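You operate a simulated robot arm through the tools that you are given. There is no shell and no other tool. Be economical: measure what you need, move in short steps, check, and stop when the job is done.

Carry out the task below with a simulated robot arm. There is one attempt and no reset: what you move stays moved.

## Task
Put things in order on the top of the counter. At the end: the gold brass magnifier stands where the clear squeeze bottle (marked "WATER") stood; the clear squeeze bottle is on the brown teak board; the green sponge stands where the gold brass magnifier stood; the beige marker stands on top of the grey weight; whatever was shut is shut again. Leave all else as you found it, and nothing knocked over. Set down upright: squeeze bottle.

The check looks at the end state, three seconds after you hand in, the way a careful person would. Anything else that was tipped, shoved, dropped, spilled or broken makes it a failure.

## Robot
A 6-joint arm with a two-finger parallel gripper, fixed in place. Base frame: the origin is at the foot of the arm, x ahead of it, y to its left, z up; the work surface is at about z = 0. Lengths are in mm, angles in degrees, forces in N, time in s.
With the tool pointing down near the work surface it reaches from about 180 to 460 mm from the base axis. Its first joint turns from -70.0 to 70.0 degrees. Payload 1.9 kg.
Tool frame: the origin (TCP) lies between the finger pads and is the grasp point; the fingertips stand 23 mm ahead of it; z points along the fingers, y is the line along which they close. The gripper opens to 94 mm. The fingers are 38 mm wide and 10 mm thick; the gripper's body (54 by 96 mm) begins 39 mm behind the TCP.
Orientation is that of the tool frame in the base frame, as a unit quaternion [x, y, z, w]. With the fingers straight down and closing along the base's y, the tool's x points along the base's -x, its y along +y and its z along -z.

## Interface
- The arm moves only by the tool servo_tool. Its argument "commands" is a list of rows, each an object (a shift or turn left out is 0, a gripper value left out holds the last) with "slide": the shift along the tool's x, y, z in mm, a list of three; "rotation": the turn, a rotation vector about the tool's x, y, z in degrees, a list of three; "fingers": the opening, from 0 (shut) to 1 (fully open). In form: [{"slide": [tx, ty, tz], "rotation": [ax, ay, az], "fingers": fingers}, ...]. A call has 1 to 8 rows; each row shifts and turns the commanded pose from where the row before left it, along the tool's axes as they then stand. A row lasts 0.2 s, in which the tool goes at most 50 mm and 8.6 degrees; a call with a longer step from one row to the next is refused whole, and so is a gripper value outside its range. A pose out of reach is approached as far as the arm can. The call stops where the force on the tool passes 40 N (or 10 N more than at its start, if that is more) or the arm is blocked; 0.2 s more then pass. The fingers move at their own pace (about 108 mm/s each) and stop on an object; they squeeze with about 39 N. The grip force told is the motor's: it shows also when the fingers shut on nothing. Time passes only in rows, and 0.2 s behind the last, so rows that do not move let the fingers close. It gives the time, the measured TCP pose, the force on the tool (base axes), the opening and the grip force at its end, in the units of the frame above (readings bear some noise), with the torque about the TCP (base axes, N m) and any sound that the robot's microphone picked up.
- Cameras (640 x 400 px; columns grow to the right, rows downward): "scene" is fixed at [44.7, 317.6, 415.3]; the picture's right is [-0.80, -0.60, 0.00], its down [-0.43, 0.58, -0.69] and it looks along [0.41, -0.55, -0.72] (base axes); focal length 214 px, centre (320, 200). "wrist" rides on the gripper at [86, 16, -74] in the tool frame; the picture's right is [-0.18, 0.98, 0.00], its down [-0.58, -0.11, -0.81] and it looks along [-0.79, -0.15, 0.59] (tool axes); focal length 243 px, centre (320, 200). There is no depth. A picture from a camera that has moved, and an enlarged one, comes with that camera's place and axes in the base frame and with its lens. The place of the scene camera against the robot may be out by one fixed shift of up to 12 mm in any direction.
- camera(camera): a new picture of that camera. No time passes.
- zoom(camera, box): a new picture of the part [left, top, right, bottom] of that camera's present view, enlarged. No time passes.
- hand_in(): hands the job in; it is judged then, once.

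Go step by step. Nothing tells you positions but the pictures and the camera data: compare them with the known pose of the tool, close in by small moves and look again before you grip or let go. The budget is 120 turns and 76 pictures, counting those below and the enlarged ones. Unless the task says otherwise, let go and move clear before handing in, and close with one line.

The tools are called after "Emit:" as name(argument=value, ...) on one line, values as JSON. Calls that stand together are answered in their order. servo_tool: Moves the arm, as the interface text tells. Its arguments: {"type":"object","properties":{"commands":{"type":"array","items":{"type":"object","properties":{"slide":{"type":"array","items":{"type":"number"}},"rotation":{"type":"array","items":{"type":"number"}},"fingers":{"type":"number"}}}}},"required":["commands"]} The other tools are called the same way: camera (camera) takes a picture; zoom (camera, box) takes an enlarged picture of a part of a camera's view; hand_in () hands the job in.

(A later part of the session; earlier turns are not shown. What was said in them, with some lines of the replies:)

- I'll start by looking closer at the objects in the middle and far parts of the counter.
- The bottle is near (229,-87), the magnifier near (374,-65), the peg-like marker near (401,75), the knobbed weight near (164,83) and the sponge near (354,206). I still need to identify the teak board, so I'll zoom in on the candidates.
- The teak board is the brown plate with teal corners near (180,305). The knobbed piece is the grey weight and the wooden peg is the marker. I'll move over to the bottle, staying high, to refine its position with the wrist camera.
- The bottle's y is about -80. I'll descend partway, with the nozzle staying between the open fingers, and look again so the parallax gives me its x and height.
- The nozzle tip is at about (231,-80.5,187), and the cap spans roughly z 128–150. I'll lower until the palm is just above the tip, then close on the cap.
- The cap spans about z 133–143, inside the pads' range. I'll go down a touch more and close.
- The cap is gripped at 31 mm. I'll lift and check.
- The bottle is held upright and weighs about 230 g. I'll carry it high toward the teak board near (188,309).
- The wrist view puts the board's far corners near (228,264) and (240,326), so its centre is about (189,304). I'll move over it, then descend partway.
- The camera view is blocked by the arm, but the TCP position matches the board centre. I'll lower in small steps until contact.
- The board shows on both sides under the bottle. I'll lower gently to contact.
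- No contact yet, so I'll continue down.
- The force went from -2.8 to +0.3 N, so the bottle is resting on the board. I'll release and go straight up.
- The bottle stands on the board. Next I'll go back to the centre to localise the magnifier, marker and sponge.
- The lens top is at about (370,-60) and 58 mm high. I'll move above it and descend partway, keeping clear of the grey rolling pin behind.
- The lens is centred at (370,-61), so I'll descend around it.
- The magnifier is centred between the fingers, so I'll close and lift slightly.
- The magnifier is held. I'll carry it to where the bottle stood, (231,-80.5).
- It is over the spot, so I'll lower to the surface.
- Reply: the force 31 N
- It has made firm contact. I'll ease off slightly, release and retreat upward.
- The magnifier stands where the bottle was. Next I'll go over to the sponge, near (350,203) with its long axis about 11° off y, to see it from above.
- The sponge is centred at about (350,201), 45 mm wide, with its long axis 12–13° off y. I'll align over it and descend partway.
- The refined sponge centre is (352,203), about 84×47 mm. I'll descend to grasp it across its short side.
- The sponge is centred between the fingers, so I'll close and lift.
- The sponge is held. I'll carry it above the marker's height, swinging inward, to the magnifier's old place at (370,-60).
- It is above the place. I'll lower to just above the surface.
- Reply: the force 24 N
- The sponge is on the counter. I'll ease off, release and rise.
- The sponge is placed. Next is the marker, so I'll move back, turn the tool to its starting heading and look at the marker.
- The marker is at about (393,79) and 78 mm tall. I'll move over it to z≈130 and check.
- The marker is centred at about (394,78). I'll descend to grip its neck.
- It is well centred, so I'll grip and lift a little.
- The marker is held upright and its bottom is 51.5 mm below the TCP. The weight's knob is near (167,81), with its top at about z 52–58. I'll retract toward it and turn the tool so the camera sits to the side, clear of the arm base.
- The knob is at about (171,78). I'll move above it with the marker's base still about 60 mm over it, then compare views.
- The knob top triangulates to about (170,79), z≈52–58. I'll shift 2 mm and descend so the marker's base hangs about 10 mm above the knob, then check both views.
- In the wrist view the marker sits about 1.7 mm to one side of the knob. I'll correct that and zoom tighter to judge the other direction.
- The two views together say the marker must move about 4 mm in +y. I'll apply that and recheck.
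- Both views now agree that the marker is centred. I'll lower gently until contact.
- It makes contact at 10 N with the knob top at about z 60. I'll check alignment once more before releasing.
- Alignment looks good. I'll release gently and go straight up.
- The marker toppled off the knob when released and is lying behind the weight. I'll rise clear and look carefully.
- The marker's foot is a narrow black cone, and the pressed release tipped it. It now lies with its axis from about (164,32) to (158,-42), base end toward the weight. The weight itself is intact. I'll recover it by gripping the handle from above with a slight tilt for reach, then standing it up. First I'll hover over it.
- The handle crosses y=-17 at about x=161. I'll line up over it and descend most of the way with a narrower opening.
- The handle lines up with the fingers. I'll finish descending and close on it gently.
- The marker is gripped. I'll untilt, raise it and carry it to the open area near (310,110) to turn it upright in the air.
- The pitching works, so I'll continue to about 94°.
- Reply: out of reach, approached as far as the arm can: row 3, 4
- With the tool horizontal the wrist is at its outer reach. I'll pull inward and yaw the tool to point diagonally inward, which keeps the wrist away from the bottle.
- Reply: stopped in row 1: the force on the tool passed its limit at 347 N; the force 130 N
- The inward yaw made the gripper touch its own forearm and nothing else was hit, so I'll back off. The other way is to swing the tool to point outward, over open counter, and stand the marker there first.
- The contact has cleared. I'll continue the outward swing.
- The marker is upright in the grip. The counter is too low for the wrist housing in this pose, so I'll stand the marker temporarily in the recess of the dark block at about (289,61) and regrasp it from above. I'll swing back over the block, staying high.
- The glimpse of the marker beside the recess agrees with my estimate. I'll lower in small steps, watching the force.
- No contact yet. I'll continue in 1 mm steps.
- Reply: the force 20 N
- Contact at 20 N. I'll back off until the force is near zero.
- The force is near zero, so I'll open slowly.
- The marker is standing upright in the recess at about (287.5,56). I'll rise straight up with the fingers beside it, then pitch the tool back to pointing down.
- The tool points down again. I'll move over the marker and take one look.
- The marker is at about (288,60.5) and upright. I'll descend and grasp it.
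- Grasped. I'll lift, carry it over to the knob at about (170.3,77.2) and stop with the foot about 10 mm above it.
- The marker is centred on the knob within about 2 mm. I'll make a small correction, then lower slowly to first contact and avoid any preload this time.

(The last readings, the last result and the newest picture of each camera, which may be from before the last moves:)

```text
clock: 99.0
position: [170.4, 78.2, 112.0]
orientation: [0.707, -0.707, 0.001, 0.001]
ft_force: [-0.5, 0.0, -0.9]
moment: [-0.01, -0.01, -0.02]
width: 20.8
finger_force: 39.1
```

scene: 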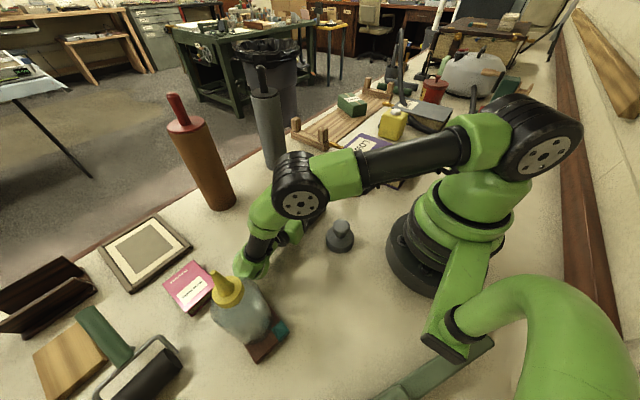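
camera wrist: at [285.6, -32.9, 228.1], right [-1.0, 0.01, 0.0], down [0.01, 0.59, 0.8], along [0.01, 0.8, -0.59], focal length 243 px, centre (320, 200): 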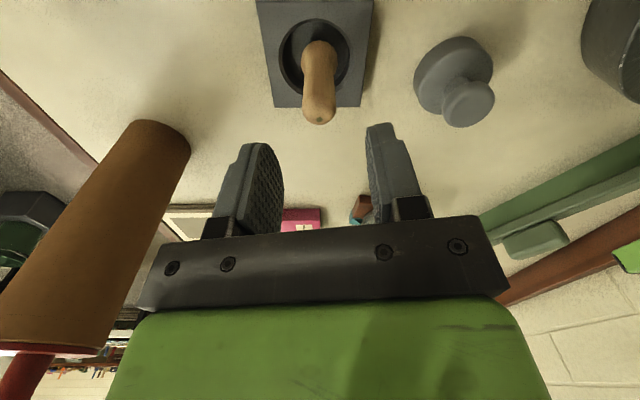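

Emit:
servo_tool(commands=[{"slide": [0, 0, 0.7]}, {"slide": [0, 0, 0]}])

Emit:
servo_tool(commands=[{"slide": [0, 0, 0.6]}, {"slide": [0, 0, 0]}])

```text
clock: 99.6
position: [169.3, 78.8, 112.8]
orientation: [-0.706, 0.708, -0.002, -0.001]
ft_force: [0.3, -0.5, -1.2]
moment: [0.03, -0.01, 0.0]
width: 21.2
finger_force: 38.9
```

```text
clock: 100.2
position: [170.9, 79.5, 112.1]
orientation: [-0.706, 0.708, -0.002, 0.0]
ft_force: [-0.2, 0.2, -0.2]
moment: [0.02, -0.02, 0.04]
width: 21.5
finger_force: 39.2
```

Emit:
servo_tool(commands=[{"slide": [0, 0, 0.6]}, {"slide": [0, 0, 0]}])

Emit:
servo_tool(commands=[{"slide": [0, 0, 0.6]}, {"slide": [0, 0, 0]}])

```text
clock: 100.8
position: [170.0, 79.1, 111.7]
orientation: [-0.706, 0.708, -0.002, 0.0]
ft_force: [-2.5, -0.1, 17.2]
moment: [-0.01, 0.14, 0.01]
width: 21.5
finger_force: 39.1
stopped in row 2: the force on the tool passed its limit at 41 N (the readings are from after the stop); the commanded pose is now the measured one
```

```text
clock: 101.3
position: [170.2, 80.6, 111.9]
orientation: [-0.705, 0.709, -0.003, 0.0]
ft_force: [-1.9, -0.6, 17.1]
moment: [-0.01, 0.15, 0.01]
width: 21.6
finger_force: 39.0
stopped in row 2: the force on the tool passed its limit at 43 N (the readings are from after the stop); the commanded pose is now the measured one
```

It makes stiff contact at TCP z≈111.8. I'll back off gradually to remove the preload.

Emit:
servo_tool(commands=[{"slide": [0, 0, -0.4]}, {"slide": [0, 0, 0]}, {"slide": [0, 0, 0]}])

```text
clock: 102.1
position: [171.6, 78.8, 111.6]
orientation: [-0.705, 0.709, -0.002, 0.0]
ft_force: [0.2, -1.2, -0.8]
moment: [-0.02, 0.01, 0.04]
width: 21.2
finger_force: 39.0
```

The force is zero, so I'll open very gradually.

Emit:
servo_tool(commands=[{"fingers": 0.226}, {"fingers": 0.232}, {"fingers": 0.24}, {"fingers": 0.25}, {"fingers": 0.265}, {"fingers": 0.29}, {"fingers": 0.32}, {"fingers": 0.36}])

Emit:
zoom(camera="scene", box=[300, 170, 380, 250])

```text
clock: 103.9
position: [170.5, 78.4, 111.7]
orientation: [-0.705, 0.709, -0.002, 0.001]
ft_force: [0.9, -0.1, -0.3]
moment: [-0.03, -0.02, 0.01]
width: 33.7
finger_force: 0.1
```

```text
5.00 times, centred on (340, 210) of scene
camera zoom: at [44.7, 317.6, 415.3], right [-0.8, -0.6, 0.0], down [-0.43, 0.58, -0.69], along [0.41, -0.55, -0.72], focal length 1072 px, centre (220, 150)
```

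zoom: 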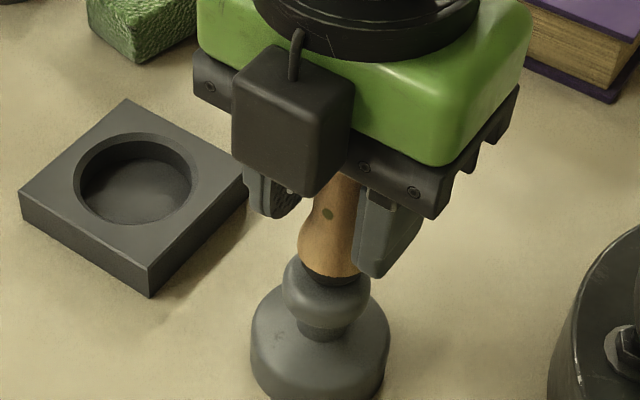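

The marker is standing on the weight. I'll open a bit wider and rise straight up and clear.

Emit:
servo_tool(commands=[{"fingers": 0.45}, {"fingers": 0.55}, {"slide": [0, 0, -10]}, {"slide": [0, 0, -20]}, {"slide": [0, 0, -40]}, {"slide": [0, 0, -40]}, {"slide": [0, -45, -10]}, {"slide": [0, -45, 0]}])

Emit:
servo_tool(commands=[{"slide": [30, -30, 0]}, {"slide": [0, 0, 0]}, {"slide": [0, 0, 0]}])

Emit:
camera(camera="scene")

```text
clock: 105.7
position: [262.7, 79.7, 232.8]
orientation: [-0.705, 0.709, -0.001, 0.0]
ft_force: [-0.5, 1.3, -0.3]
moment: [0.01, 0.0, 0.01]
width: 51.8
finger_force: 0.0
```

```text
clock: 106.5
position: [290.7, 47.0, 232.9]
orientation: [-0.705, 0.709, -0.002, 0.0]
ft_force: [-0.5, 0.5, 0.6]
moment: [-0.01, -0.01, 0.02]
width: 51.6
finger_force: 0.0
```

```text
1 pictures are left
```

scene: 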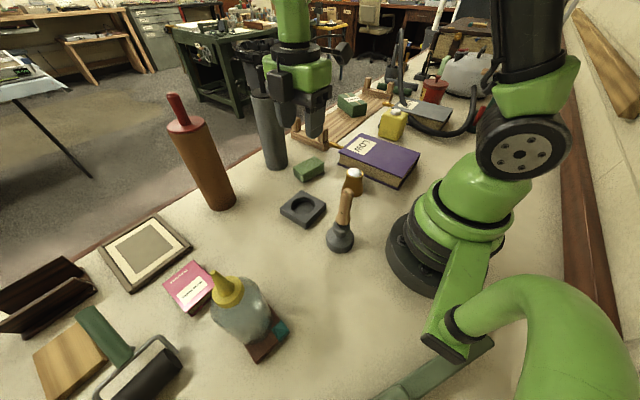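

The marker stands on the weight, the magnifier is on the bottle's old spot, the sponge is on the magnifier's spot, and the bottle stands on the teak board. Nothing else appears disturbed and the arm is clear, so I'm handing in.

Emit:
hand_in()

```text
The job is handed in.
```

The job is handed in, and in the last picture all four items were in place: bottle upright on the teak board, magnifier and sponge on their new spots, marker standing on the grey weight. The marker fell off the weight on the first try; I picked it up, stood it briefly in the dark block's recess, and placed it again. I opened nothing that needed shutting, and nothing else looked moved.
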